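You operate a simulated robot arm through the tools that you are given. There is no shell and no other tool. Be economical: measure what you need, move in short steps, check, and stop when the job is done.

Carry out the task below with a simulated two-armed robot. There is one attempt and no reset: what you move stays moved.

TASK
Change the dosing over to blue water at 40 l/h.
Fine: set the float with the black knob; stop the pump first, shut the green dosing valve, open the blue one before you start the pump again, and leave it running.

It is judged by the outcome, as a careful person would: the job done as asked, and still so three seconds after it is handed in. It fails if anything else is knocked over, pushed out of place, dropped, spilled or broken.

THE ROBOT
Two 7-joint arms with fingered hands on one trunk that stands fixed in place. Base frame: the origin is at the foot of the trunk, x ahead of it, y to its left, z up. Units: mm, degrees, N and s.
The left shoulder is at [75, 125, 1142], the right one opposite. With the tool pointing down near the work surface each hand reaches from about 460 to 820 mm from the base axis, measured 20 degrees to its own side. Payload 3.6 kg a hand.
The TCP of each hand is the grasp point between the finger pads, 30 mm short of the fingertips. In the tool frame z runs along the fingers and y along their closing line. The gripper opens to 104 mm. The gripper's body begins 35 mm behind the TCP. The gripper is a hand of 4 fingers: y runs from the thumb to the fingers, the wrist lies at [-15, -104, -178] in the tool frame.
Orientation is told as [roll, pitch, yaw] about the base's x, y, z axes, in that order, counted from this pose: with the fingers straight down and the wrist toward the robot, the tool's x, y and z point along [0, 1, 0], [1, 0, 0] and [0, 0, -1] of the base frame.

THE INTERFACE
- The arms move only by the tool nudge_tool. It takes "left_rows", "right_rows" or both (then of equal length, played together; a hand with none holds still); each is a list that holds one entry, the list of rows, each a list of 6 numbers: the shift along the tool's x, y, z in mm, then the turn, a rotation vector about the tool's x, y, z in degrees. In form: [[[dx, dy, dz, rx, ry, rz], ...]]. A call has 1 to 10 rows; each row is the pose to reach, as a shift and turn from the pose commanded when the call began, along the tool's axes at that moment. A row lasts 0.2 s, in which the tool goes at most 50 mm and 8.6 degrees; a call with a longer step from one row to the next is refused whole. Where a pose cannot be reached the arm comes as near as it can. A force on the tool above 70 N (or 10 N above the force at the start of the call, whichever is more), or a blocked arm, ends the call early, and 0.2 s more pass. In this call time passes only in rows, and 0.2 s behind the last. The reply holds the time, the measured pose of the TCP, the force on the tool along the base axes, the opening and the grip force, in the units named above and with some noise, with the torque about the TCP (base axes, N m) and any sound that the robot's microphone picked up.
- Cameras (640 x 400 px; columns grow to the right, rows downward): "scene" is now at [171.8, -61.2, 1308.3]; the picture's right is [-0.65, -0.76, 0.00], its down [-0.20, 0.17, -0.96] and it looks along [0.74, -0.62, -0.27] (base axes); focal length 214 px, centre (320, 200). "left" rides on the left gripper at [-61, -92, -130] in its tool frame; the picture's right is [-0.81, -0.28, 0.52], its down [0.53, -0.71, 0.45] and it looks along [0.24, 0.64, 0.72] (tool axes); focal length 275 px, centre (320, 200). "right" rides on the right gripper at [61, -92, -130] in its tool frame; the picture's right is [-0.81, 0.28, -0.52], its down [-0.53, -0.71, 0.46] and it looks along [-0.24, 0.64, 0.72] (tool axes); focal length 275 px, centre (320, 200). There is no depth. A picture from a camera that has moved, and an enlarged one, comes with that camera's place and axes in the base frame and with its lens.
- grab_frame(camera): a new picture of that camera. It takes no simulated time.
- move_column(by): slides the trunk up (or, below 0, down) by that many mm; the arms and the scene camera ride with it, the base frame stays. It gives what a move gives, with no picture.
- move_fingers(index, middle, ring, thumb_bend, thumb_turn, hand): sets how far each is bent, from 0 (flat) to 100 (curled in); at 30 the hand is open as for a grip, at 70 the pads meet at the TCP. One left out holds its place. A second passes; each finger stops where it meets its share of the squeeze, and holds until it gets a number again. It is the only way to open and close the hand. It gives what a move gives, with no picture; readings hold the bend of each and the force on the fingers (four entries, about 0 where the hand has none), thumb and palm. thumb_turn goes from beside the hand (0) to across from the fingers (100), as for a grip.
- turn_head(pan, tilt): turns the head with the scene camera to pan (to the left, within 80 degrees either way) and tilt (down, from -29 to 69), counted from straight ahead of the robot. It gives what a move gives.
- inspect(camera, box): a new picture of the part [left, top, right, bottom] of that camera's present view, enlarged. It takes no simulated time.
- job_done(): hands the job in; it is judged then, once.

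Work in short steps. Places have to be worked out from the pictures, the camera data and where the tool is seen: move nearer, look again, correct. Check each grasp and each placing, and mend what went wrong. You have 120 turns and 94 pictures in all, those below and enlarged ones among them. Open the grippers and draw the arms clear of the work before you hand the job in, unless the task says otherwise; then end with one line.

The tools are called after "Call:" as a command line: name --argument value ..., lists and objects as JSON in quotes. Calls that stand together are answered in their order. nudge_tool: Moves the arms, as the interface text tells. Its arguments: {"type":"object","properties":{"left_rows":{"type":"array"},"right_rows":{"type":"array"}},"required":[]} The other tools are called the same way: move_column (by) slides the trunk up or down; move_fingers (index, middle, ring, thumb_bend, thumb_turn, hand) moves the fingers one by one; turn_head (pan, tilt) turns the head that bears the scene camera; grab_frame (camera) takes a picture; inspect (camera, box) takes an enlarged picture of a part of a camera's view; job_done () hands the job in.

At the start:

```text
time: 0.0
left_eef_pos: [413.9, -71.1, 1268.4]
left_orientation: [-0.1, 0.0, 0.1]
left_wrist_force: [0.6, 0.8, 0.0]
left_wrist_torque: [0.0, 0.01, 0.01]
left_gripper_width: 103.6
left_grasp_force: 0.1
left_shape: jaw
left_bend: [30.0, 30.0, 30.0, 30.0, 98.0]
left_finger forces: [0.0, 0.1, 0.0, 0.1, 0.0, 0.0]
right_eef_pos: [363.6, -471.1, 1268.4]
right_orientation: [0.0, 0.1, -0.1]
right_wrist_force: [0.4, 0.2, 0.7]
right_wrist_torque: [-0.03, 0.0, 0.01]
right_gripper_width: 103.6
right_grasp_force: 0.0
right_shape: jaw
right_bend: [30.0, 30.0, 30.0, 30.0, 98.0]
right_finger forces: [0.0, 0.1, 0.1, 0.0, 0.1, 0.1]
trunk travel left (down, up): [-375.0, 161.0]
head pan, tilt: [-40.3, 15.4]
```

scene: 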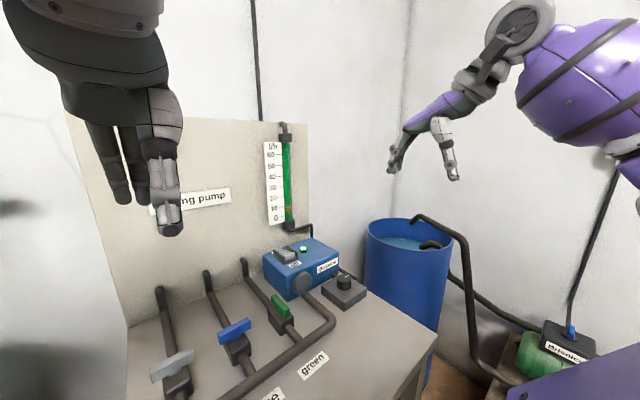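
right: 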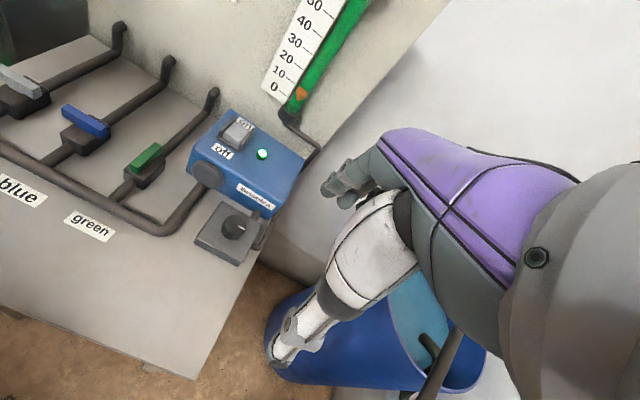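
left: 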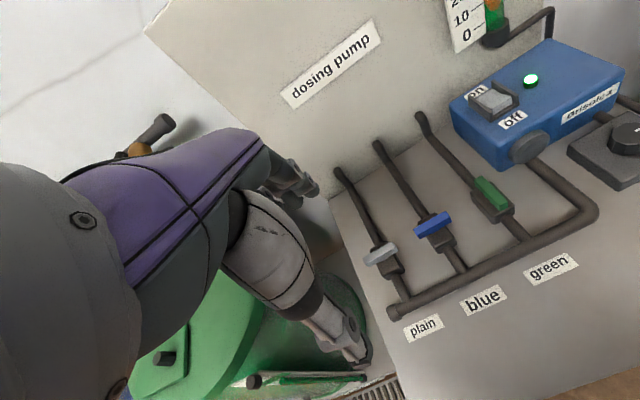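

I see the dosing pump box, rocker switch, three valves, the black knob and the flow tube. I look at them enlarged first.

Call:
inspect --camera "scene" --box '[130, 220, 370, 400]'

Call:
inspect --camera "left" --box '[340, 0, 640, 320]'

Call:
inspect --camera "right" --box '[0, 0, 380, 270]'

Call:
inspect --camera "scene" --box '[240, 110, 360, 240]'

```text
2.22 times, centred on (250, 310) of scene
camera zoom: at [171.8, -61.2, 1308.3], right [-0.65, -0.76, 0.0], down [-0.2, 0.17, -0.96], along [0.74, -0.62, -0.27], focal length 477 px, centre (476, -44)
```

zoom: 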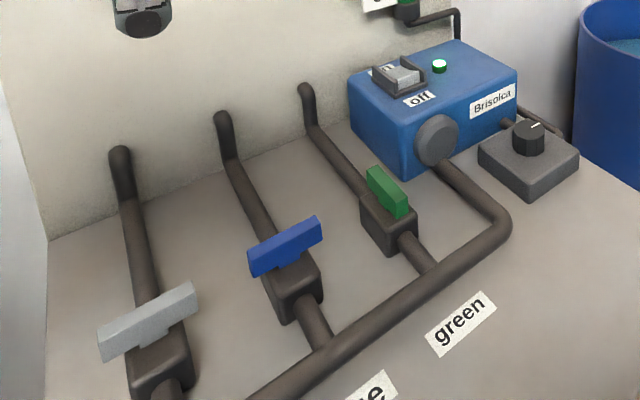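

```text
1.25 times, centred on (490, 160) of left
camera zoom: at [323.2, -132.1, 1398.4], right [-0.27, -0.81, -0.52], down [-0.71, 0.53, -0.46], along [0.64, 0.24, -0.73], focal length 344 px, centre (108, 250)
```

zoom: 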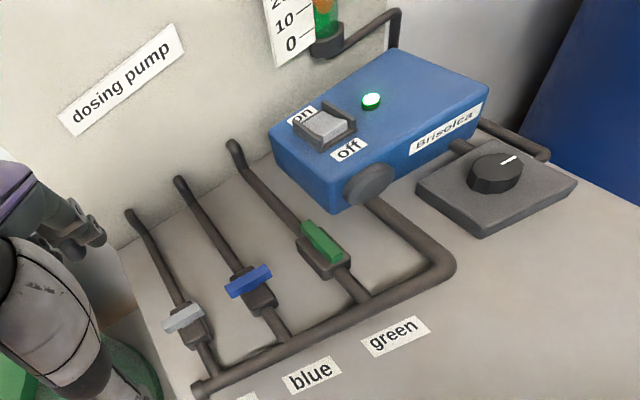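

```text
1.48 times, centred on (190, 135) of right
camera zoom: at [270.6, -409.0, 1398.9], right [0.28, -0.81, 0.52], down [-0.71, -0.53, -0.46], along [0.64, -0.24, -0.72], focal length 408 px, centre (513, 296)
```

zoom: 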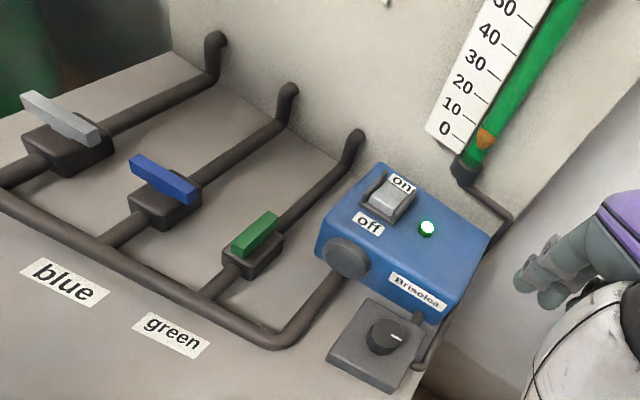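

```text
3.08 times, centred on (300, 175) of scene
camera zoom: at [171.8, -61.2, 1308.3], right [-0.65, -0.76, 0.0], down [-0.2, 0.17, -0.96], along [0.74, -0.62, -0.27], focal length 660 px, centre (382, 277)
```

zoom: 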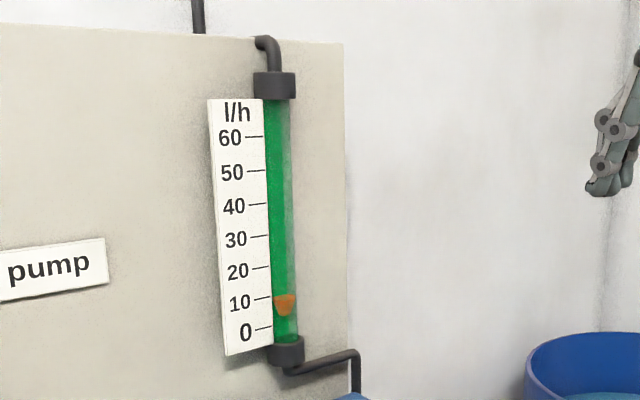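

Triangulated estimates: green valve ≈(530,-249,955), blue ≈(528,-150,963), rocker ≈(653,-342,996) with "off" being its near end, knob ≈(512,-432,940); the float now reads about 8. I make a pointing hand on the right and look at it.

Call:
move_fingers --hand "right" --index 50 --middle 100 --ring 100 --thumb_bend 60 --thumb_turn 0

Call:
grab_frame --camera "right"

Call:
turn_head --pan -40 --tilt 30

Call:
grab_frame --camera "scene"

```text
time: 1.0
left_eef_pos: [413.9, -70.4, 1268.7]
left_orientation: [-0.1, 0.0, 0.2]
left_wrist_force: [-0.4, 0.4, -0.8]
left_wrist_torque: [0.0, -0.01, 0.01]
left_gripper_width: 103.3
left_grasp_force: 0.0
left_shape: jaw
left_bend: [30.0, 30.0, 30.0, 30.0, 98.0]
left_finger forces: [0.0, 0.1, 0.0, 0.0, 0.0, 0.0]
right_eef_pos: [362.5, -469.4, 1269.5]
right_orientation: [0.0, 0.1, -0.1]
right_wrist_force: [-0.1, -0.8, 0.8]
right_wrist_torque: [0.0, -0.02, -0.01]
right_gripper_width: 104.5
right_grasp_force: 0.0
right_shape: fingers
right_bend: [50.0, 100.0, 100.0, 60.0, 0.0]
right_finger forces: [0.0, 0.1, 0.0, 0.1, 0.0, 0.0]
trunk travel left (down, up): [-375.0, 161.0]
head pan, tilt: [-40.3, 15.4]
```

```text
86 pictures are left
camera right: at [270.6, -409.0, 1398.9], right [0.28, -0.81, 0.52], down [-0.71, -0.53, -0.46], along [0.64, -0.24, -0.72], focal length 275 px, centre (320, 200)
```

right: 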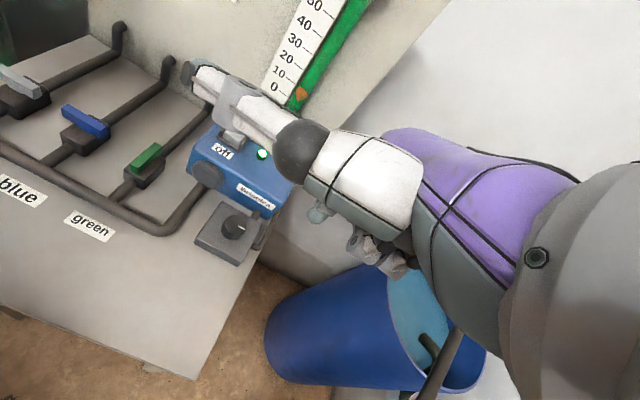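

```text
time: 1.8
left_eef_pos: [415.2, -69.9, 1267.8]
left_orientation: [0.0, 0.1, 0.2]
left_wrist_force: [0.7, -0.6, -0.2]
left_wrist_torque: [-0.01, -0.02, 0.0]
left_gripper_width: 103.7
left_grasp_force: 0.0
left_shape: jaw
left_bend: [30.0, 30.0, 30.0, 30.0, 98.0]
left_finger forces: [0.0, 0.1, 0.1, 0.0, 0.0, 0.1]
right_eef_pos: [363.9, -469.0, 1268.2]
right_orientation: [0.1, 0.0, 0.0]
right_wrist_force: [-0.4, 0.8, 0.0]
right_wrist_torque: [-0.03, 0.05, -0.01]
right_gripper_width: 104.5
right_grasp_force: 0.0
right_shape: fingers
right_bend: [50.0, 100.0, 100.0, 60.0, 0.0]
right_finger forces: [0.1, 0.0, 0.0, 0.0, 0.0, 0.0]
trunk travel left (down, up): [-375.0, 161.0]
head pan, tilt: [-40.0, 30.0]
```

```text
85 pictures are left
camera scene: at [170.0, -59.5, 1287.1], right [-0.65, -0.76, 0.0], down [-0.37, 0.31, -0.88], along [0.67, -0.57, -0.48], focal length 214 px, centre (320, 200)
```

scene: 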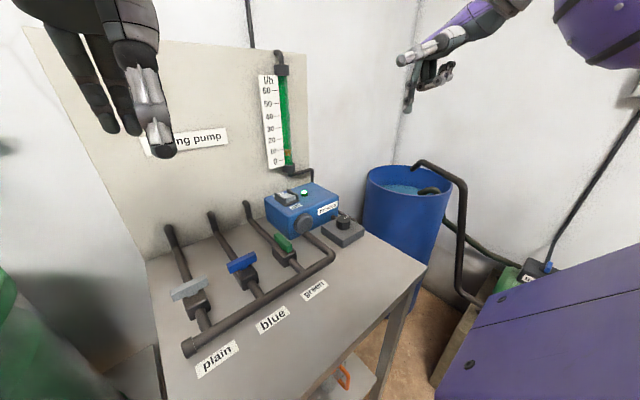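

The thumb now sticks out sideways; the index is at the scene's top. I bring the thumb back opposite and look at the hand enlarged.

Call:
move_fingers --hand "right" --index 50 --middle 100 --ring 100 --thumb_bend 0 --thumb_turn 100

Call:
grab_frame --camera "right"

Call:
inspect --camera "scene" --box '[370, 0, 530, 130]'

```text
time: 2.8
left_eef_pos: [414.3, -70.8, 1269.1]
left_orientation: [-0.1, 0.0, 0.1]
left_wrist_force: [0.1, -0.4, -0.6]
left_wrist_torque: [0.03, 0.0, -0.03]
left_gripper_width: 103.6
left_grasp_force: 0.1
left_shape: jaw
left_bend: [30.0, 30.0, 30.0, 30.0, 98.0]
left_finger forces: [0.0, 0.0, 0.1, 0.0, 0.0, 0.0]
right_eef_pos: [362.8, -470.9, 1269.2]
right_orientation: [0.1, 0.0, 0.0]
right_wrist_force: [-0.7, -0.2, 0.8]
right_wrist_torque: [0.0, 0.0, -0.01]
right_gripper_width: 97.2
right_grasp_force: 0.0
right_shape: fingers
right_bend: [50.0, 100.0, 100.0, 0.0, 95.0]
right_finger forces: [0.0, 0.0, 0.0, 0.0, 0.0, 0.0]
trunk travel left (down, up): [-375.0, 161.0]
head pan, tilt: [-40.0, 30.0]
```

```text
84 pictures are left
camera right: at [270.6, -409.0, 1398.9], right [0.28, -0.81, 0.52], down [-0.71, -0.53, -0.46], along [0.64, -0.24, -0.72], focal length 275 px, centre (320, 200)
```

right: 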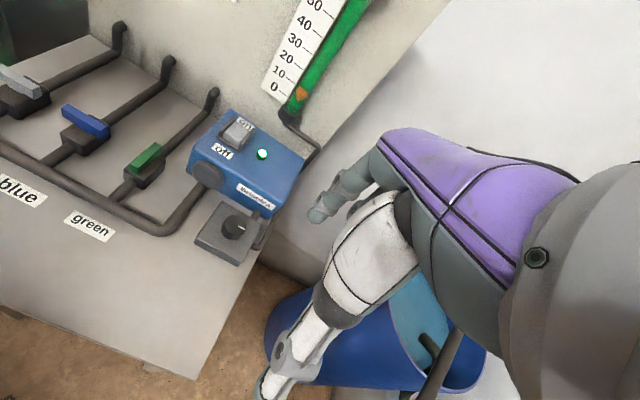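

```text
3.08 times, centred on (450, 65) of scene
camera zoom: at [169.9, -59.7, 1287.3], right [-0.65, -0.76, 0.0], down [-0.36, 0.31, -0.88], along [0.67, -0.57, -0.48], focal length 660 px, centre (-80, 615)
```

zoom: 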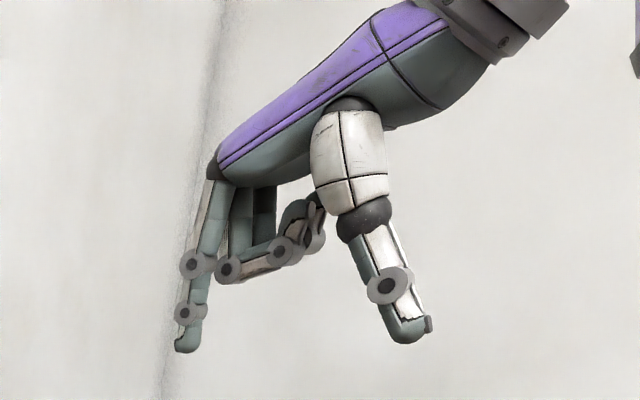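

The index at bend 50 points straight down, tip about 30 mm beyond and 29 mm ahead of the TCP. I put the thumb aside and move the hand to above the rocker's near end.

Call:
move_fingers --hand "right" --thumb_bend 60 --thumb_turn 0

Call:
nudge_tool --right_rows '[[[15, 31, 18, 0, 0, 0], [30, 62, 36, 0, 0, 0], [45, 93, 54, 0, 0, 0], [60, 124, 72, 0, 0, 0], [75, 155, 90, 0, 0, 0], [90, 186, 108, 0, 0, 0], [105, 217, 126, 0, 0, 0], [120, 246, 144, 0, 0, 0]]]'

Call:
grab_frame --camera "right"

Call:
inspect --camera "scene" --box '[200, 100, 400, 260]'

```text
time: 3.8
left_eef_pos: [414.6, -69.8, 1268.3]
left_orientation: [-0.1, -0.1, 0.1]
left_wrist_force: [-1.2, -1.0, 0.6]
left_wrist_torque: [0.0, 0.0, 0.01]
left_gripper_width: 103.5
left_grasp_force: 0.1
left_shape: jaw
left_bend: [30.0, 30.0, 30.0, 30.0, 98.0]
left_finger forces: [0.1, 0.0, 0.1, 0.1, 0.0, 0.0]
right_eef_pos: [363.4, -469.3, 1268.3]
right_orientation: [0.0, 0.0, 0.0]
right_wrist_force: [-0.5, 0.0, -0.8]
right_wrist_torque: [-0.01, 0.02, 0.03]
right_gripper_width: 104.6
right_grasp_force: 0.1
right_shape: fingers
right_bend: [50.0, 100.0, 100.0, 60.0, 0.0]
right_finger forces: [0.0, 0.0, 0.0, 0.0, 0.0, 0.0]
trunk travel left (down, up): [-375.0, 161.0]
head pan, tilt: [-40.0, 30.0]
```

```text
time: 5.6
left_eef_pos: [415.4, -71.3, 1268.7]
left_orientation: [-0.1, 0.1, 0.1]
left_wrist_force: [-0.4, 0.3, 0.2]
left_wrist_torque: [0.01, -0.02, 0.04]
left_gripper_width: 103.7
left_grasp_force: 0.0
left_shape: jaw
left_bend: [30.0, 30.0, 30.0, 30.0, 98.0]
left_finger forces: [0.0, 0.1, 0.0, 0.0, 0.0, 0.0]
right_eef_pos: [611.9, -347.4, 1124.6]
right_orientation: [0.0, 0.0, 0.2]
right_wrist_force: [1.3, 0.4, -0.1]
right_wrist_torque: [0.0, 0.03, -0.01]
right_gripper_width: 104.4
right_grasp_force: 0.1
right_shape: fingers
right_bend: [50.0, 100.0, 100.0, 60.0, 0.0]
right_finger forces: [0.1, 0.1, 0.1, 0.0, 0.0, 0.1]
trunk travel left (down, up): [-375.0, 161.0]
head pan, tilt: [-40.0, 30.0]
```

```text
82 pictures are left
camera right: at [519.0, -286.6, 1254.8], right [0.28, -0.81, 0.52], down [-0.71, -0.53, -0.45], along [0.64, -0.24, -0.73], focal length 275 px, centre (320, 200)
```

right: 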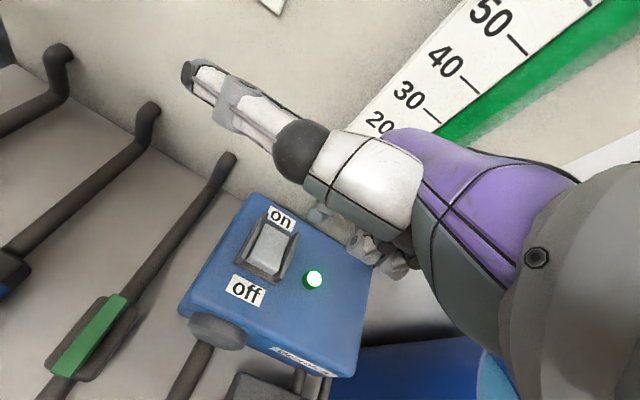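

```text
2.50 times, centred on (300, 180) of scene
camera zoom: at [170.8, -59.5, 1287.0], right [-0.65, -0.76, 0.0], down [-0.36, 0.31, -0.88], along [0.67, -0.57, -0.48], focal length 536 px, centre (370, 250)
```

zoom: 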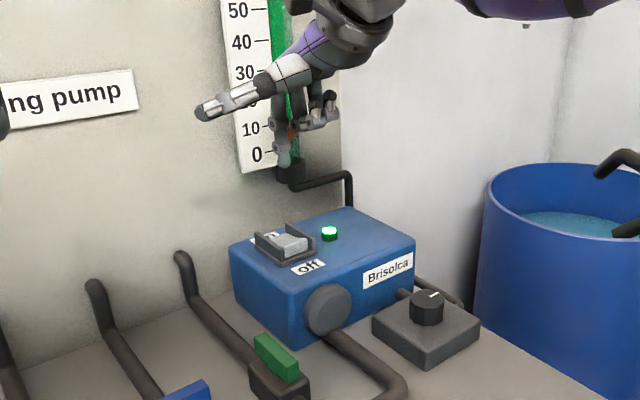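

The tip is at about (641,-339,1097) and the off end of the rocker at about (632,-338,1003). I move back 8 mm and descend most of the way.

Call:
nudge_tool --right_rows '[[[0, -8, 25, 0, 0, 0], [0, -8, 50, 0, 0, 0], [0, -8, 75, 0, 0, 0]]]'

Call:
inspect --camera "scene" --box '[250, 130, 370, 250]'

Call:
grab_frame --camera "left"

Call:
inspect --camera "right" --box '[160, 160, 440, 380]'

```text
time: 6.4
left_eef_pos: [415.1, -71.3, 1267.9]
left_orientation: [-0.1, 0.0, 0.1]
left_wrist_force: [-0.1, 0.0, 0.1]
left_wrist_torque: [-0.01, 0.01, -0.02]
left_gripper_width: 103.5
left_grasp_force: 0.2
left_shape: jaw
left_bend: [30.0, 30.0, 30.0, 30.0, 98.0]
left_finger forces: [0.0, 0.1, 0.0, 0.0, 0.0, 0.0]
right_eef_pos: [600.8, -349.1, 1048.4]
right_orientation: [-0.1, -0.1, 0.0]
right_wrist_force: [0.7, -0.5, 0.5]
right_wrist_torque: [0.0, 0.01, 0.01]
right_gripper_width: 104.5
right_grasp_force: 0.2
right_shape: fingers
right_bend: [50.0, 100.0, 100.0, 60.0, 0.0]
right_finger forces: [0.1, 0.1, 0.0, 0.0, 0.1, 0.0]
trunk travel left (down, up): [-375.0, 161.0]
head pan, tilt: [-40.0, 30.0]
```

```text
3.33 times, centred on (310, 190) of scene
camera zoom: at [170.1, -60.0, 1287.1], right [-0.65, -0.76, 0.0], down [-0.36, 0.31, -0.88], along [0.67, -0.57, -0.48], focal length 715 px, centre (353, 233)
```

zoom: 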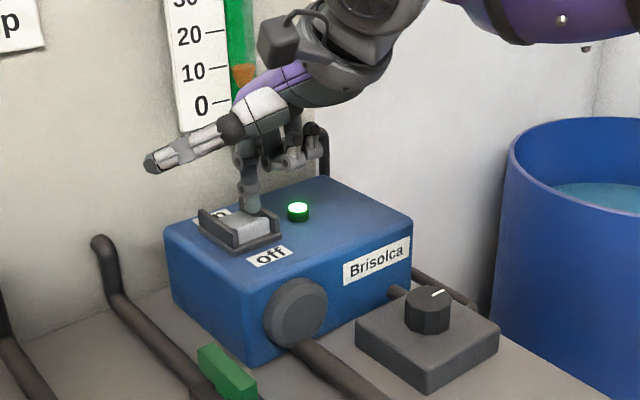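

```text
79 pictures are left
camera left: at [323.5, -132.3, 1398.3], right [-0.27, -0.81, -0.52], down [-0.71, 0.53, -0.46], along [0.64, 0.24, -0.73], focal length 275 px, centre (320, 200)
```

left: 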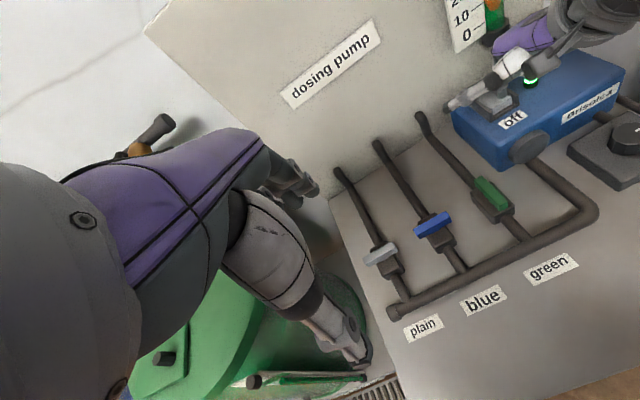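

```text
1.82 times, centred on (300, 270) of right
camera zoom: at [508.7, -287.9, 1179.4], right [0.28, -0.81, 0.52], down [-0.71, -0.53, -0.46], along [0.64, -0.24, -0.73], focal length 500 px, centre (356, 73)
```

zoom: 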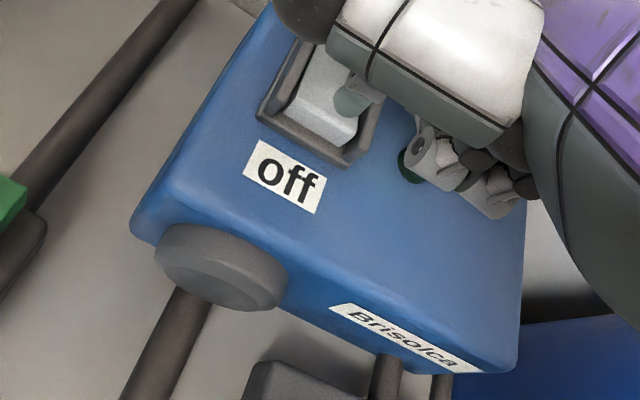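

Lowering will move the tip in the image left and down right onto the off end. I go back 4 mm more and lower in small rows.

Call:
nudge_tool --right_rows '[[[1, -4, 5, 0, 0, 0], [1, -4, 9, 0, 0, 0]]]'

Call:
inspect --camera "right" --box '[160, 160, 440, 380]'

Call:
inspect --camera "scene" --box '[270, 160, 350, 230]'

```text
time: 7.0
left_eef_pos: [415.4, -71.5, 1268.7]
left_orientation: [-0.2, 0.0, 0.1]
left_wrist_force: [1.1, 0.3, 0.0]
left_wrist_torque: [0.01, 0.01, 0.0]
left_gripper_width: 103.9
left_grasp_force: 0.0
left_shape: jaw
left_bend: [30.0, 30.0, 30.0, 30.0, 98.0]
left_finger forces: [0.0, 0.1, 0.0, 0.0, 0.0, 0.0]
right_eef_pos: [597.6, -348.8, 1040.3]
right_orientation: [0.0, -0.1, 0.0]
right_wrist_force: [0.0, 0.1, 0.4]
right_wrist_torque: [0.02, -0.02, 0.0]
right_gripper_width: 104.5
right_grasp_force: 0.4
right_shape: fingers
right_bend: [50.0, 100.0, 100.0, 60.0, 0.0]
right_finger forces: [0.4, 0.0, 0.0, 0.0, 0.0, 0.1]
trunk travel left (down, up): [-375.0, 161.0]
head pan, tilt: [-40.0, 30.0]
```

```text
1.82 times, centred on (300, 270) of right
camera zoom: at [504.4, -287.5, 1170.7], right [0.27, -0.81, 0.52], down [-0.71, -0.53, -0.46], along [0.65, -0.24, -0.72], focal length 500 px, centre (356, 73)
```

zoom: 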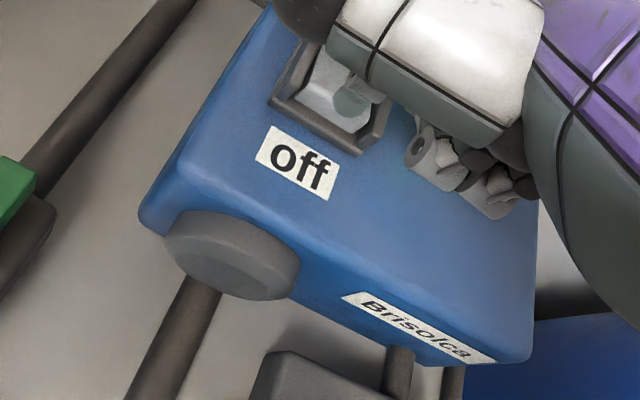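

```text
5.71 times, centred on (310, 195) of scene
camera zoom: at [169.8, -59.7, 1287.2], right [-0.65, -0.76, 0.0], down [-0.36, 0.31, -0.88], along [0.67, -0.57, -0.48], focal length 1226 px, centre (377, 229)
```

zoom: 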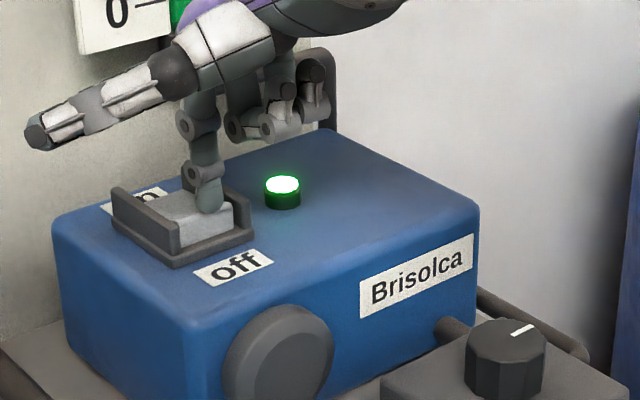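

The tip is just touching the raised off end. I shift 3 mm left and press down.

Call:
nudge_tool --right_rows '[[[3, -1, 0, 0, 0, 0], [3, -1, 4, 0, 0, 0], [3, -1, 8, 0, 0, 0]]]'

Call:
inspect --camera "scene" --box '[270, 160, 350, 230]'

```text
time: 7.8
left_eef_pos: [412.8, -71.4, 1268.1]
left_orientation: [-0.1, 0.0, 0.1]
left_wrist_force: [-0.1, -1.1, 0.2]
left_wrist_torque: [-0.02, 0.01, 0.0]
left_gripper_width: 103.3
left_grasp_force: 0.2
left_shape: jaw
left_bend: [30.0, 30.0, 30.0, 30.0, 98.0]
left_finger forces: [0.0, 0.0, 0.0, 0.0, 0.1, 0.0]
right_eef_pos: [595.2, -345.4, 1035.2]
right_orientation: [0.0, -0.2, 0.0]
right_wrist_force: [-0.7, -1.3, 8.2]
right_wrist_torque: [0.04, -0.33, -0.04]
right_gripper_width: 104.9
right_grasp_force: 3.5
right_shape: fingers
right_bend: [50.0, 100.0, 100.0, 60.0, 0.0]
right_finger forces: [7.7, 0.1, 0.0, 0.0, 0.0, 0.1]
trunk travel left (down, up): [-375.0, 161.0]
head pan, tilt: [-40.0, 30.0]
```

```text
5.71 times, centred on (310, 195) of scene
camera zoom: at [168.8, -59.5, 1287.4], right [-0.65, -0.76, 0.0], down [-0.36, 0.31, -0.88], along [0.67, -0.57, -0.48], focal length 1226 px, centre (377, 229)
```

zoom: 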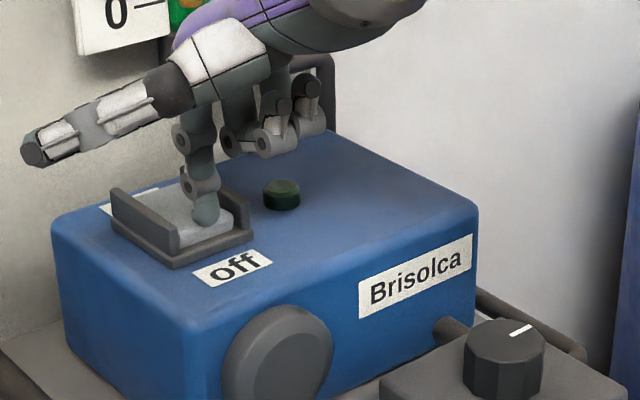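

The lamp is out: pump off. I lift and go above the green valve for a close look.

Call:
nudge_tool --right_rows '[[[0, 0, -30, 0, 0, 0], [0, 0, -60, 0, 0, 0], [29, -30, -75, 0, 0, 0], [58, -60, -75, 0, 0, 0], [88, -94, -70, 0, 0, 0]]]'

Call:
grab_frame --camera "right"

Call:
inspect --camera "scene" --box '[160, 190, 340, 320]'

Call:
inspect --camera "left" --box '[360, 150, 580, 320]'

```text
time: 9.0
left_eef_pos: [413.1, -70.7, 1268.5]
left_orientation: [-0.2, 0.0, 0.1]
left_wrist_force: [-1.1, -0.6, 0.2]
left_wrist_torque: [-0.01, -0.03, -0.01]
left_gripper_width: 103.7
left_grasp_force: 0.0
left_shape: jaw
left_bend: [30.0, 30.0, 30.0, 30.0, 98.0]
left_finger forces: [0.1, 0.0, 0.0, 0.0, 0.1, 0.0]
right_eef_pos: [501.1, -257.0, 1102.6]
right_orientation: [0.0, -0.1, 0.0]
right_wrist_force: [-0.1, -0.5, -0.5]
right_wrist_torque: [-0.01, -0.03, 0.0]
right_gripper_width: 104.5
right_grasp_force: 0.0
right_shape: fingers
right_bend: [50.0, 100.0, 100.0, 60.0, 0.0]
right_finger forces: [0.1, 0.0, 0.0, 0.0, 0.1, 0.0]
trunk travel left (down, up): [-375.0, 161.0]
head pan, tilt: [-40.0, 30.0]
```

```text
74 pictures are left
camera right: at [408.1, -196.0, 1232.9], right [0.27, -0.81, 0.52], down [-0.71, -0.53, -0.46], along [0.65, -0.24, -0.72], focal length 275 px, centre (320, 200)
```

right: 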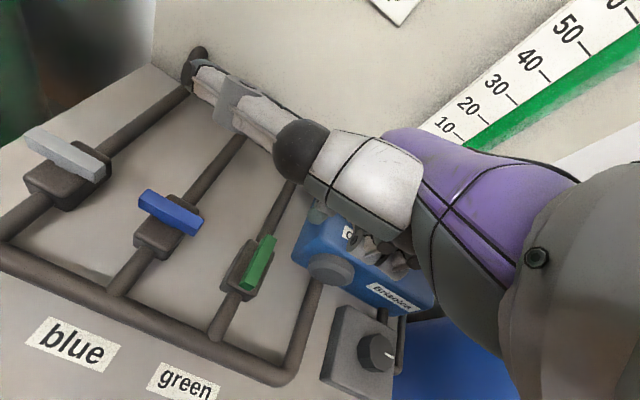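

```text
3.08 times, centred on (250, 255) of scene
camera zoom: at [168.9, -59.4, 1287.3], right [-0.65, -0.76, 0.0], down [-0.36, 0.31, -0.88], along [0.67, -0.57, -0.48], focal length 660 px, centre (535, 31)
```

zoom: 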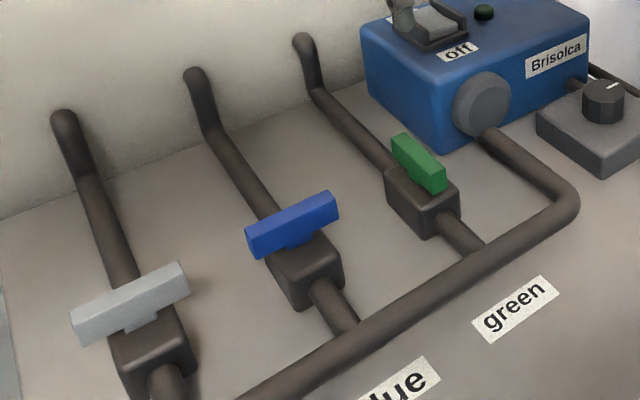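

```text
2.35 times, centred on (470, 235) of left
camera zoom: at [322.2, -131.6, 1398.7], right [-0.27, -0.81, -0.52], down [-0.71, 0.53, -0.46], along [0.64, 0.24, -0.72], focal length 648 px, centre (-33, 118)
```

zoom: 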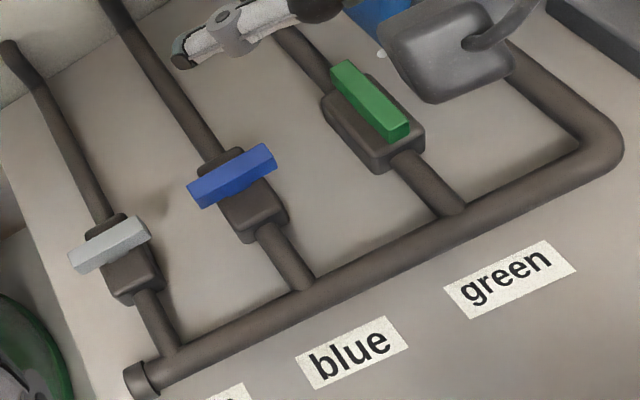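

Green handle lies along x from about 505 to 559 at y≈-250, top z≈960. A ball valve usually shuts clockwise, so I'll push its near end to +y; first I place the tip on its right side, above it.

Call:
nudge_tool --right_rows '[[[-14, -10, 30, 0, 0, 0], [-28, -19, 55, 0, 0, 0], [-28, -19, 90, 0, 0, 0]]]'

Call:
inspect --camera "right" --box '[160, 150, 440, 370]'

Call:
inspect --camera "scene" --box '[220, 190, 340, 290]'

```text
time: 9.8
left_eef_pos: [414.8, -69.9, 1268.1]
left_orientation: [-0.1, 0.1, 0.1]
left_wrist_force: [-0.1, -0.5, 0.3]
left_wrist_torque: [-0.02, 0.0, 0.01]
left_gripper_width: 103.8
left_grasp_force: 0.0
left_shape: jaw
left_bend: [30.0, 30.0, 30.0, 30.0, 98.0]
left_finger forces: [0.0, 0.0, 0.0, 0.2, 0.0, 0.0]
right_eef_pos: [484.0, -285.9, 1012.1]
right_orientation: [0.1, 0.1, 0.0]
right_wrist_force: [-0.6, -0.1, 0.5]
right_wrist_torque: [-0.01, 0.0, 0.01]
right_gripper_width: 104.6
right_grasp_force: 0.1
right_shape: fingers
right_bend: [50.0, 100.0, 100.0, 60.0, 0.0]
right_finger forces: [0.1, 0.0, 0.0, 0.0, 0.1, 0.0]
trunk travel left (down, up): [-375.0, 161.0]
head pan, tilt: [-40.0, 30.0]
```

```text
1.82 times, centred on (300, 260) of right
camera zoom: at [391.4, -225.1, 1141.8], right [0.27, -0.81, 0.52], down [-0.71, -0.53, -0.46], along [0.64, -0.24, -0.72], focal length 500 px, centre (356, 91)
```

zoom: 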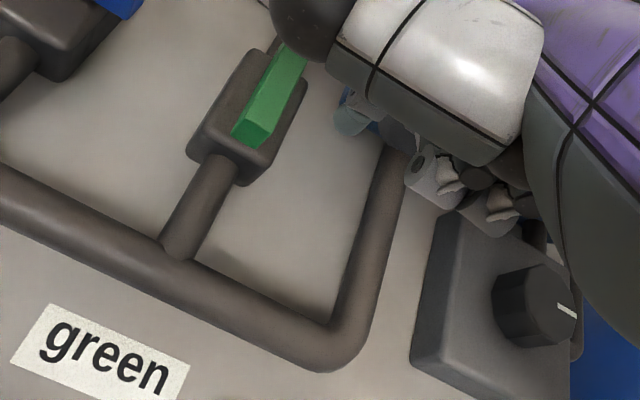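

```text
4.00 times, centred on (280, 240) of scene
camera zoom: at [170.3, -60.0, 1287.0], right [-0.65, -0.76, 0.0], down [-0.36, 0.31, -0.88], along [0.67, -0.57, -0.48], focal length 858 px, centre (480, 40)
```

zoom: 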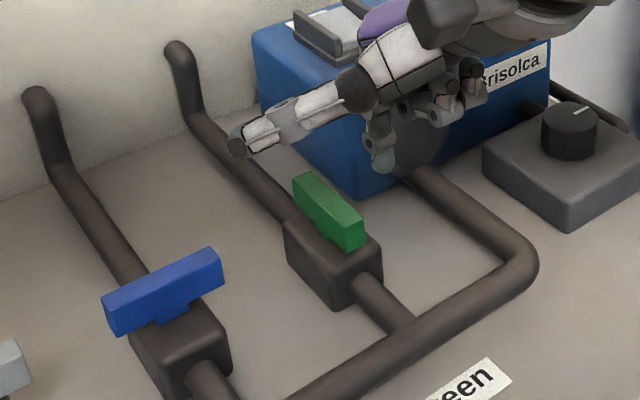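

The tip is right of the green handle near end. I lower it 36 mm beside the bar first and check.

Call:
nudge_tool --right_rows '[[[0, -1, 18, 0, 0, 0], [0, -1, 36, 0, 0, 0]]]'

Call:
inspect --camera "scene" --box '[220, 190, 340, 290]'

```text
time: 10.4
left_eef_pos: [414.8, -71.0, 1268.5]
left_orientation: [-0.2, -0.1, 0.1]
left_wrist_force: [0.6, -0.3, -0.3]
left_wrist_torque: [0.01, -0.03, -0.03]
left_gripper_width: 103.4
left_grasp_force: 0.0
left_shape: jaw
left_bend: [30.0, 30.0, 30.0, 30.0, 98.0]
left_finger forces: [0.0, 0.1, 0.0, 0.1, 0.0, 0.1]
right_eef_pos: [482.1, -286.2, 977.3]
right_orientation: [0.0, 0.1, 0.0]
right_wrist_force: [0.6, -0.1, -0.1]
right_wrist_torque: [-0.02, 0.0, -0.02]
right_gripper_width: 104.3
right_grasp_force: 0.1
right_shape: fingers
right_bend: [50.0, 100.0, 100.0, 60.0, 0.0]
right_finger forces: [0.1, 0.1, 0.0, 0.1, 0.0, 0.0]
trunk travel left (down, up): [-375.0, 161.0]
head pan, tilt: [-40.0, 30.0]
```

```text
4.00 times, centred on (280, 240) of scene
camera zoom: at [169.8, -59.8, 1287.1], right [-0.65, -0.76, 0.0], down [-0.36, 0.31, -0.88], along [0.67, -0.57, -0.48], focal length 858 px, centre (480, 40)
```

zoom: 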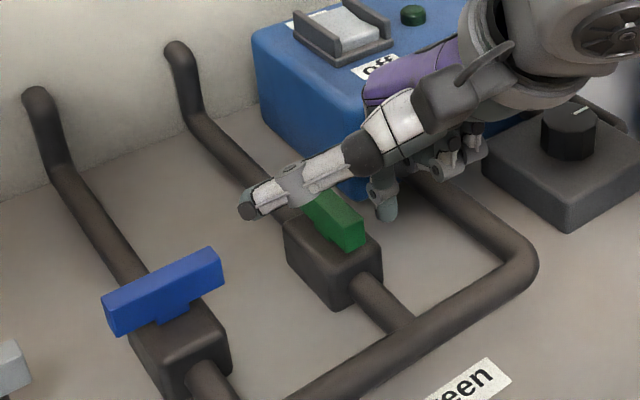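

Tip is at about (511,-277,948), beside the near half of the green bar. I push along the arc towards +y in part steps.

Call:
nudge_tool --right_rows '[[[7, 0, 0, 0, 0, 0], [13, -1, 0, 0, 0, 0], [19, -3, 0, 0, 0, 0], [25, -4, 0, 0, 0, 0]]]'

Call:
inspect --camera "scene" --box '[220, 190, 340, 290]'

```text
time: 11.4
left_eef_pos: [413.5, -74.1, 1268.2]
left_orientation: [0.0, 0.0, 0.1]
left_wrist_force: [-0.4, 0.1, -0.7]
left_wrist_torque: [-0.03, 0.03, 0.02]
left_gripper_width: 103.8
left_grasp_force: 0.1
left_shape: jaw
left_bend: [30.0, 30.0, 30.0, 30.0, 98.0]
left_finger forces: [0.0, 0.0, 0.0, 0.0, 0.1, 0.0]
right_eef_pos: [479.1, -263.1, 976.3]
right_orientation: [-0.2, -0.1, -0.3]
right_wrist_force: [0.9, -17.6, 5.2]
right_wrist_torque: [-0.2, -0.24, -0.6]
right_gripper_width: 108.5
right_grasp_force: 8.4
right_shape: fingers
right_bend: [49.0, 100.0, 100.0, 60.0, 0.0]
right_finger forces: [17.9, 0.0, 0.0, 0.0, 0.0, 0.0]
trunk travel left (down, up): [-375.0, 161.0]
head pan, tilt: [-40.0, 30.0]
```

```text
4.00 times, centred on (280, 240) of scene
camera zoom: at [169.3, -61.9, 1287.1], right [-0.65, -0.76, 0.0], down [-0.36, 0.31, -0.88], along [0.67, -0.57, -0.48], focal length 858 px, centre (480, 40)
```

zoom: 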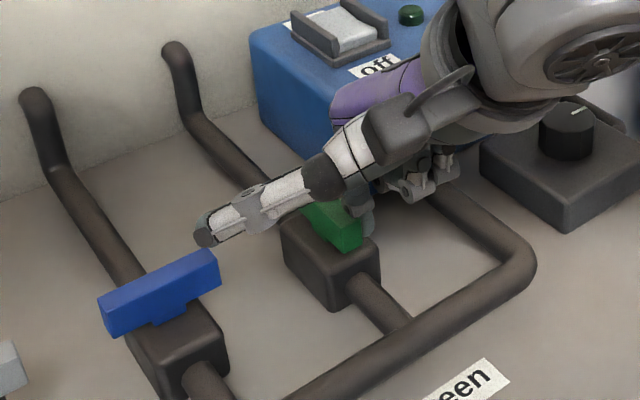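

The bar resists at 17 N without turning: likely the stop. I back off, go over to its left side and try the other way.

Call:
nudge_tool --right_rows '[[[-12, 2, 0, 0, 0, 0], [-25, 3, 0, 0, 0, 0], [-25, 3, -45, 0, 0, 0], [2, 3, -50, 0, 0, 0], [28, 3, -50, 0, 0, 0]]]'

Call:
inspect --camera "scene" --box '[200, 180, 340, 290]'

Call:
inspect --camera "right" --box '[160, 150, 440, 370]'

```text
time: 12.6
left_eef_pos: [414.2, -69.6, 1267.5]
left_orientation: [-0.1, 0.0, 0.1]
left_wrist_force: [-0.2, -0.5, -0.3]
left_wrist_torque: [-0.05, 0.01, -0.01]
left_gripper_width: 103.5
left_grasp_force: 0.0
left_shape: jaw
left_bend: [30.0, 30.0, 30.0, 30.0, 98.0]
left_finger forces: [0.0, 0.0, 0.1, 0.0, 0.1, 0.0]
right_eef_pos: [480.7, -232.2, 1026.2]
right_orientation: [0.1, 0.1, 0.0]
right_wrist_force: [0.0, 0.3, 0.1]
right_wrist_torque: [-0.03, 0.03, -0.01]
right_gripper_width: 104.2
right_grasp_force: 0.1
right_shape: fingers
right_bend: [50.0, 100.0, 100.0, 60.0, 0.0]
right_finger forces: [0.0, 0.0, 0.0, 0.1, 0.1, 0.1]
trunk travel left (down, up): [-375.0, 161.0]
head pan, tilt: [-40.0, 30.0]
```

```text
3.64 times, centred on (270, 235) of scene
camera zoom: at [169.6, -59.2, 1287.1], right [-0.65, -0.76, 0.0], down [-0.36, 0.31, -0.88], along [0.67, -0.57, -0.48], focal length 780 px, centre (502, 73)
```

zoom: 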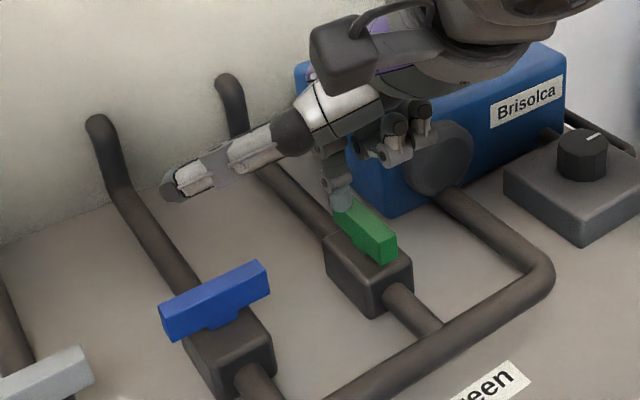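

```text
1.82 times, centred on (300, 260) of right
camera zoom: at [388.4, -171.3, 1156.6], right [0.28, -0.81, 0.52], down [-0.71, -0.53, -0.46], along [0.64, -0.24, -0.72], focal length 500 px, centre (356, 91)
```

zoom: 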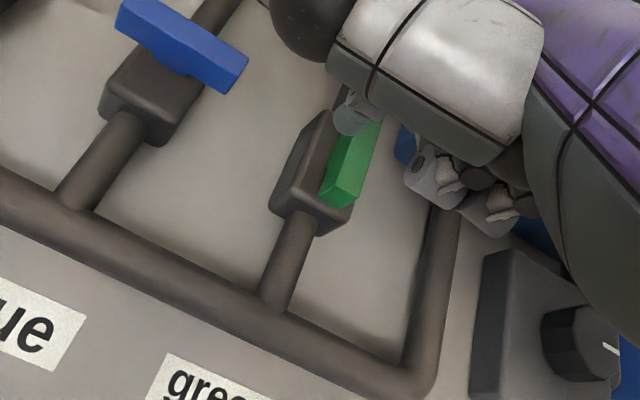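

The tip is left of the green bar; thumb stays well above the blue handle. I lower 46 mm and push gently towards −y.

Call:
nudge_tool --right_rows '[[[0, 0, 23, 0, 0, 0], [0, 0, 46, 0, 0, 0], [-7, 0, 46, 0, 0, 0], [-14, -1, 46, 0, 0, 0], [-20, -3, 46, 0, 0, 0], [-25, -4, 46, 0, 0, 0]]]'

Call:
inspect --camera "scene" --box '[200, 180, 340, 290]'

Call:
inspect --camera "right" --box '[160, 150, 440, 370]'

```text
time: 14.0
left_eef_pos: [414.3, -71.7, 1268.1]
left_orientation: [-0.1, -0.1, 0.2]
left_wrist_force: [0.2, 0.0, -0.1]
left_wrist_torque: [0.0, 0.0, 0.04]
left_gripper_width: 103.7
left_grasp_force: 0.2
left_shape: jaw
left_bend: [30.0, 30.0, 30.0, 30.0, 98.0]
left_finger forces: [0.0, 0.0, 0.0, 0.0, 0.0, 0.1]
right_eef_pos: [476.5, -257.5, 981.7]
right_orientation: [0.0, 0.1, 0.0]
right_wrist_force: [-0.1, 1.8, 0.5]
right_wrist_torque: [0.06, -0.01, 0.07]
right_gripper_width: 103.7
right_grasp_force: 0.9
right_shape: fingers
right_bend: [50.0, 100.0, 100.0, 60.0, 0.0]
right_finger forces: [1.9, 0.0, 0.1, 0.1, 0.0, 0.0]
trunk travel left (down, up): [-375.0, 161.0]
head pan, tilt: [-40.0, 30.0]
```

```text
3.64 times, centred on (270, 235) of scene
camera zoom: at [169.6, -59.6, 1287.1], right [-0.65, -0.76, 0.0], down [-0.36, 0.31, -0.88], along [0.67, -0.57, -0.48], focal length 780 px, centre (502, 73)
```

zoom: 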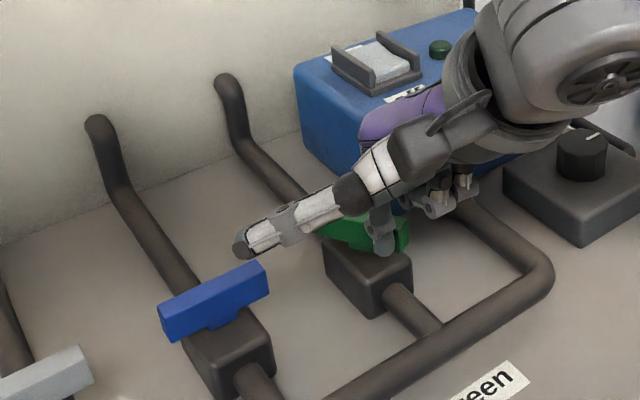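

```text
1.82 times, centred on (300, 260) of right
camera zoom: at [384.2, -196.3, 1111.3], right [0.28, -0.81, 0.52], down [-0.71, -0.53, -0.46], along [0.64, -0.24, -0.72], focal length 500 px, centre (356, 91)
```

zoom: 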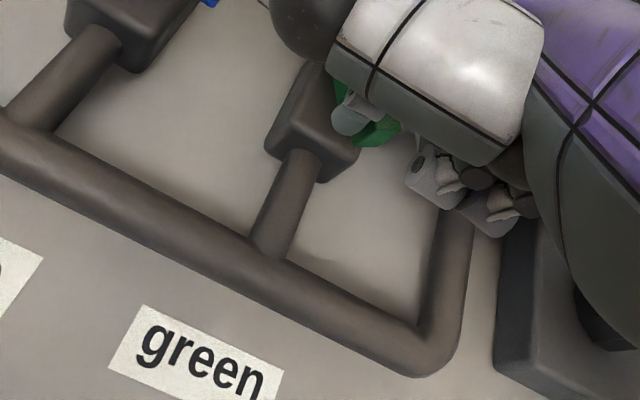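

It turns easily this way. I continue along the arc until it lies across.

Call:
nudge_tool --right_rows '[[[-6, 0, 0, 0, 0, 0], [-12, 3, 0, 0, 0, 0], [-17, 7, 0, 0, 0, 0], [-21, 12, 0, 0, 0, 0], [-22, 17, 0, 0, 0, 0]]]'

Call:
inspect --camera "scene" --box '[200, 180, 340, 290]'

Call:
inspect --camera "left" --box '[400, 100, 560, 260]'

```text
time: 15.2
left_eef_pos: [413.2, -71.9, 1268.1]
left_orientation: [-0.2, 0.0, 0.1]
left_wrist_force: [0.6, 0.2, 0.8]
left_wrist_torque: [-0.01, 0.03, 0.01]
left_gripper_width: 103.7
left_grasp_force: 0.0
left_shape: jaw
left_bend: [30.0, 30.0, 30.0, 30.0, 98.0]
left_finger forces: [0.0, 0.0, 0.0, 0.1, 0.0, 0.0]
right_eef_pos: [493.1, -279.4, 980.5]
right_orientation: [0.0, 0.0, 0.0]
right_wrist_force: [-6.5, 1.8, -0.3]
right_wrist_torque: [0.04, 0.07, 0.07]
right_gripper_width: 103.0
right_grasp_force: 3.2
right_shape: fingers
right_bend: [55.0, 100.0, 100.0, 60.0, 0.0]
right_finger forces: [5.1, 0.0, 0.0, 0.0, 0.1, 0.0]
trunk travel left (down, up): [-375.0, 161.0]
head pan, tilt: [-40.0, 30.0]
```

```text
3.64 times, centred on (270, 235) of scene
camera zoom: at [168.9, -59.5, 1287.1], right [-0.65, -0.76, 0.0], down [-0.36, 0.31, -0.88], along [0.67, -0.57, -0.48], focal length 780 px, centre (502, 73)
```

zoom: 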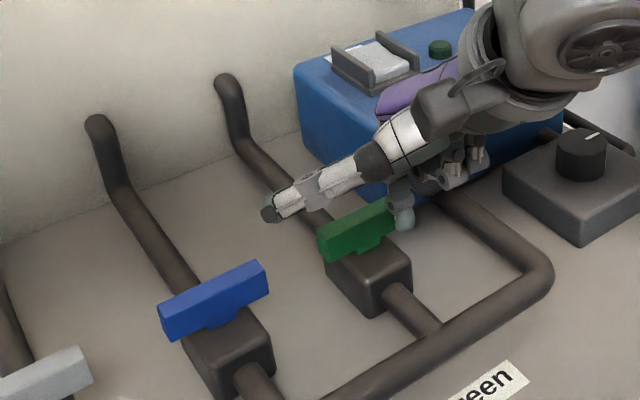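

```text
2.50 times, centred on (480, 180) of left
camera zoom: at [322.3, -131.7, 1398.6], right [-0.27, -0.81, -0.52], down [-0.71, 0.53, -0.46], along [0.64, 0.24, -0.72], focal length 688 px, centre (-80, 250)
```

zoom: 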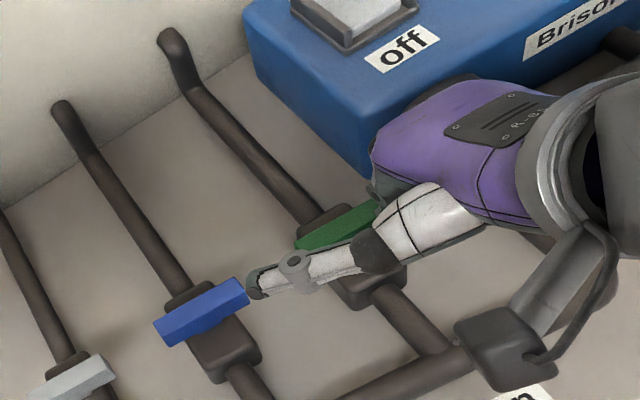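

Green now lies across the pipe at its stop: shut. I back off, rise, and go over to the near side of the blue bar's left end.

Call:
nudge_tool --right_rows '[[[-1, -6, 0, 0, 0, 0], [-2, -12, 0, 0, 0, 0], [0, -20, -45, 0, 0, 0], [40, -24, -65, 0, 0, 0], [80, -26, -65, 0, 0, 0], [120, -26, -65, 0, 0, 0], [141, -26, -65, 0, 0, 0], [141, -26, -25, 0, 0, 0]]]'

Call:
inspect --camera "scene" --box '[150, 190, 310, 320]'

Call:
inspect --camera "right" --box '[160, 150, 440, 370]'

```text
time: 17.0
left_eef_pos: [415.3, -72.1, 1267.7]
left_orientation: [0.0, 0.2, 0.1]
left_wrist_force: [0.2, 0.2, 0.9]
left_wrist_torque: [-0.01, 0.02, 0.01]
left_gripper_width: 103.6
left_grasp_force: 0.1
left_shape: jaw
left_bend: [30.0, 30.0, 30.0, 30.0, 98.0]
left_finger forces: [0.0, 0.0, 0.0, 0.0, 0.0, 0.0]
right_eef_pos: [466.6, -140.7, 1004.6]
right_orientation: [0.1, 0.1, 0.0]
right_wrist_force: [-1.2, -0.3, 0.1]
right_wrist_torque: [0.03, 0.04, -0.02]
right_gripper_width: 104.3
right_grasp_force: 0.1
right_shape: fingers
right_bend: [50.0, 100.0, 100.0, 60.0, 0.0]
right_finger forces: [0.0, 0.0, 0.1, 0.0, 0.0, 0.0]
trunk travel left (down, up): [-375.0, 161.0]
head pan, tilt: [-40.0, 30.0]
```

```text
3.08 times, centred on (230, 255) of scene
camera zoom: at [170.7, -60.3, 1286.8], right [-0.65, -0.76, 0.0], down [-0.36, 0.31, -0.88], along [0.67, -0.57, -0.48], focal length 660 px, centre (597, 31)
```

zoom: 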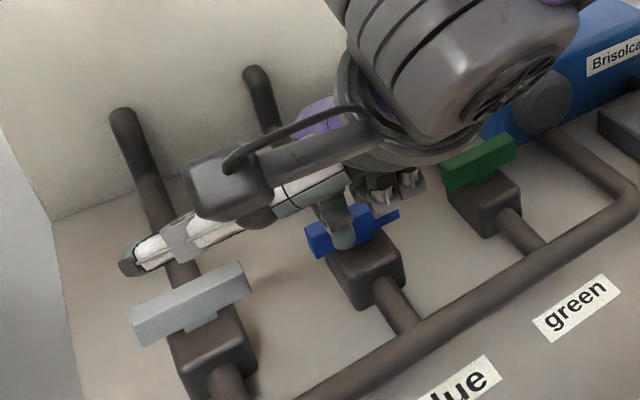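

```text
1.82 times, centred on (300, 260) of right
camera zoom: at [374.1, -79.2, 1134.7], right [0.28, -0.81, 0.52], down [-0.71, -0.53, -0.46], along [0.64, -0.24, -0.73], focal length 500 px, centre (356, 91)
```

zoom: 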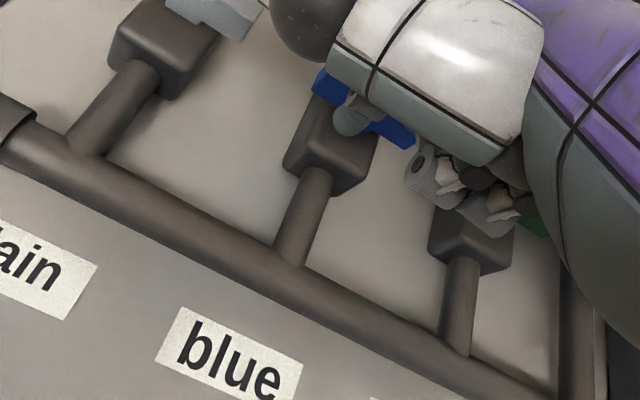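

The tip is on the near side of the blue bar's left half. I shift 6 mm to the left to miss the body, lower 24 mm and push the left end away.

Call:
nudge_tool --right_rows '[[[7, 0, 12, 0, 0, 0], [7, 0, 24, 0, 0, 0], [7, 10, 24, 0, 0, 0], [7, 20, 24, 0, 0, 0], [9, 27, 24, 0, 0, 0]]]'

Call:
inspect --camera "scene" --box '[150, 190, 310, 320]'

Call:
inspect --camera "right" --box '[160, 150, 440, 370]'

```text
time: 18.2
left_eef_pos: [415.0, -70.7, 1268.6]
left_orientation: [0.0, 0.0, 0.1]
left_wrist_force: [1.5, 0.2, 0.0]
left_wrist_torque: [-0.02, -0.01, -0.01]
left_gripper_width: 103.4
left_grasp_force: 0.0
left_shape: jaw
left_bend: [30.0, 30.0, 30.0, 30.0, 98.0]
left_finger forces: [0.0, 0.0, 0.1, 0.1, 0.0, 0.0]
right_eef_pos: [493.0, -129.7, 981.1]
right_orientation: [0.0, 0.0, -0.1]
right_wrist_force: [-2.0, -0.7, 0.0]
right_wrist_torque: [0.0, -0.01, -0.04]
right_gripper_width: 104.1
right_grasp_force: 0.8
right_shape: fingers
right_bend: [52.0, 100.0, 100.0, 60.0, 0.0]
right_finger forces: [1.6, 0.0, 0.0, 0.0, 0.0, 0.0]
trunk travel left (down, up): [-375.0, 161.0]
head pan, tilt: [-40.0, 30.0]
```

```text
3.08 times, centred on (230, 255) of scene
camera zoom: at [169.5, -59.8, 1287.0], right [-0.65, -0.76, 0.0], down [-0.36, 0.31, -0.88], along [0.67, -0.57, -0.48], focal length 660 px, centre (597, 31)
```

zoom: 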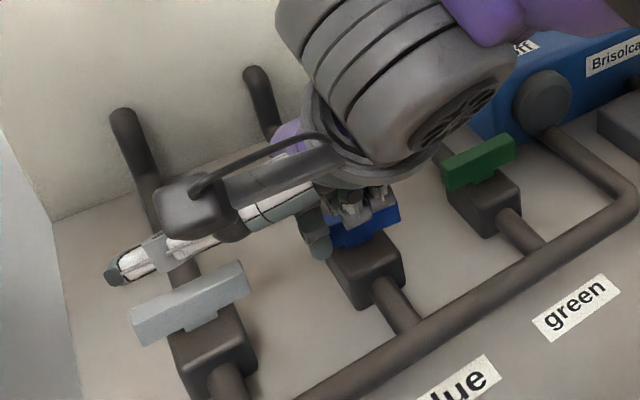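

```text
1.82 times, centred on (300, 260) of right
camera zoom: at [401.2, -69.6, 1111.1], right [0.28, -0.81, 0.52], down [-0.71, -0.53, -0.46], along [0.64, -0.24, -0.72], focal length 500 px, centre (356, 91)
```

zoom: 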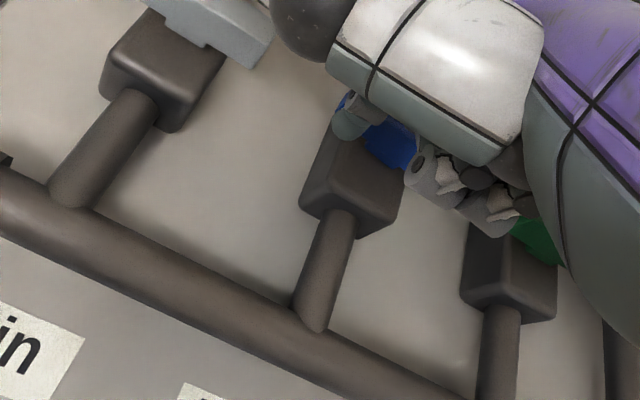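

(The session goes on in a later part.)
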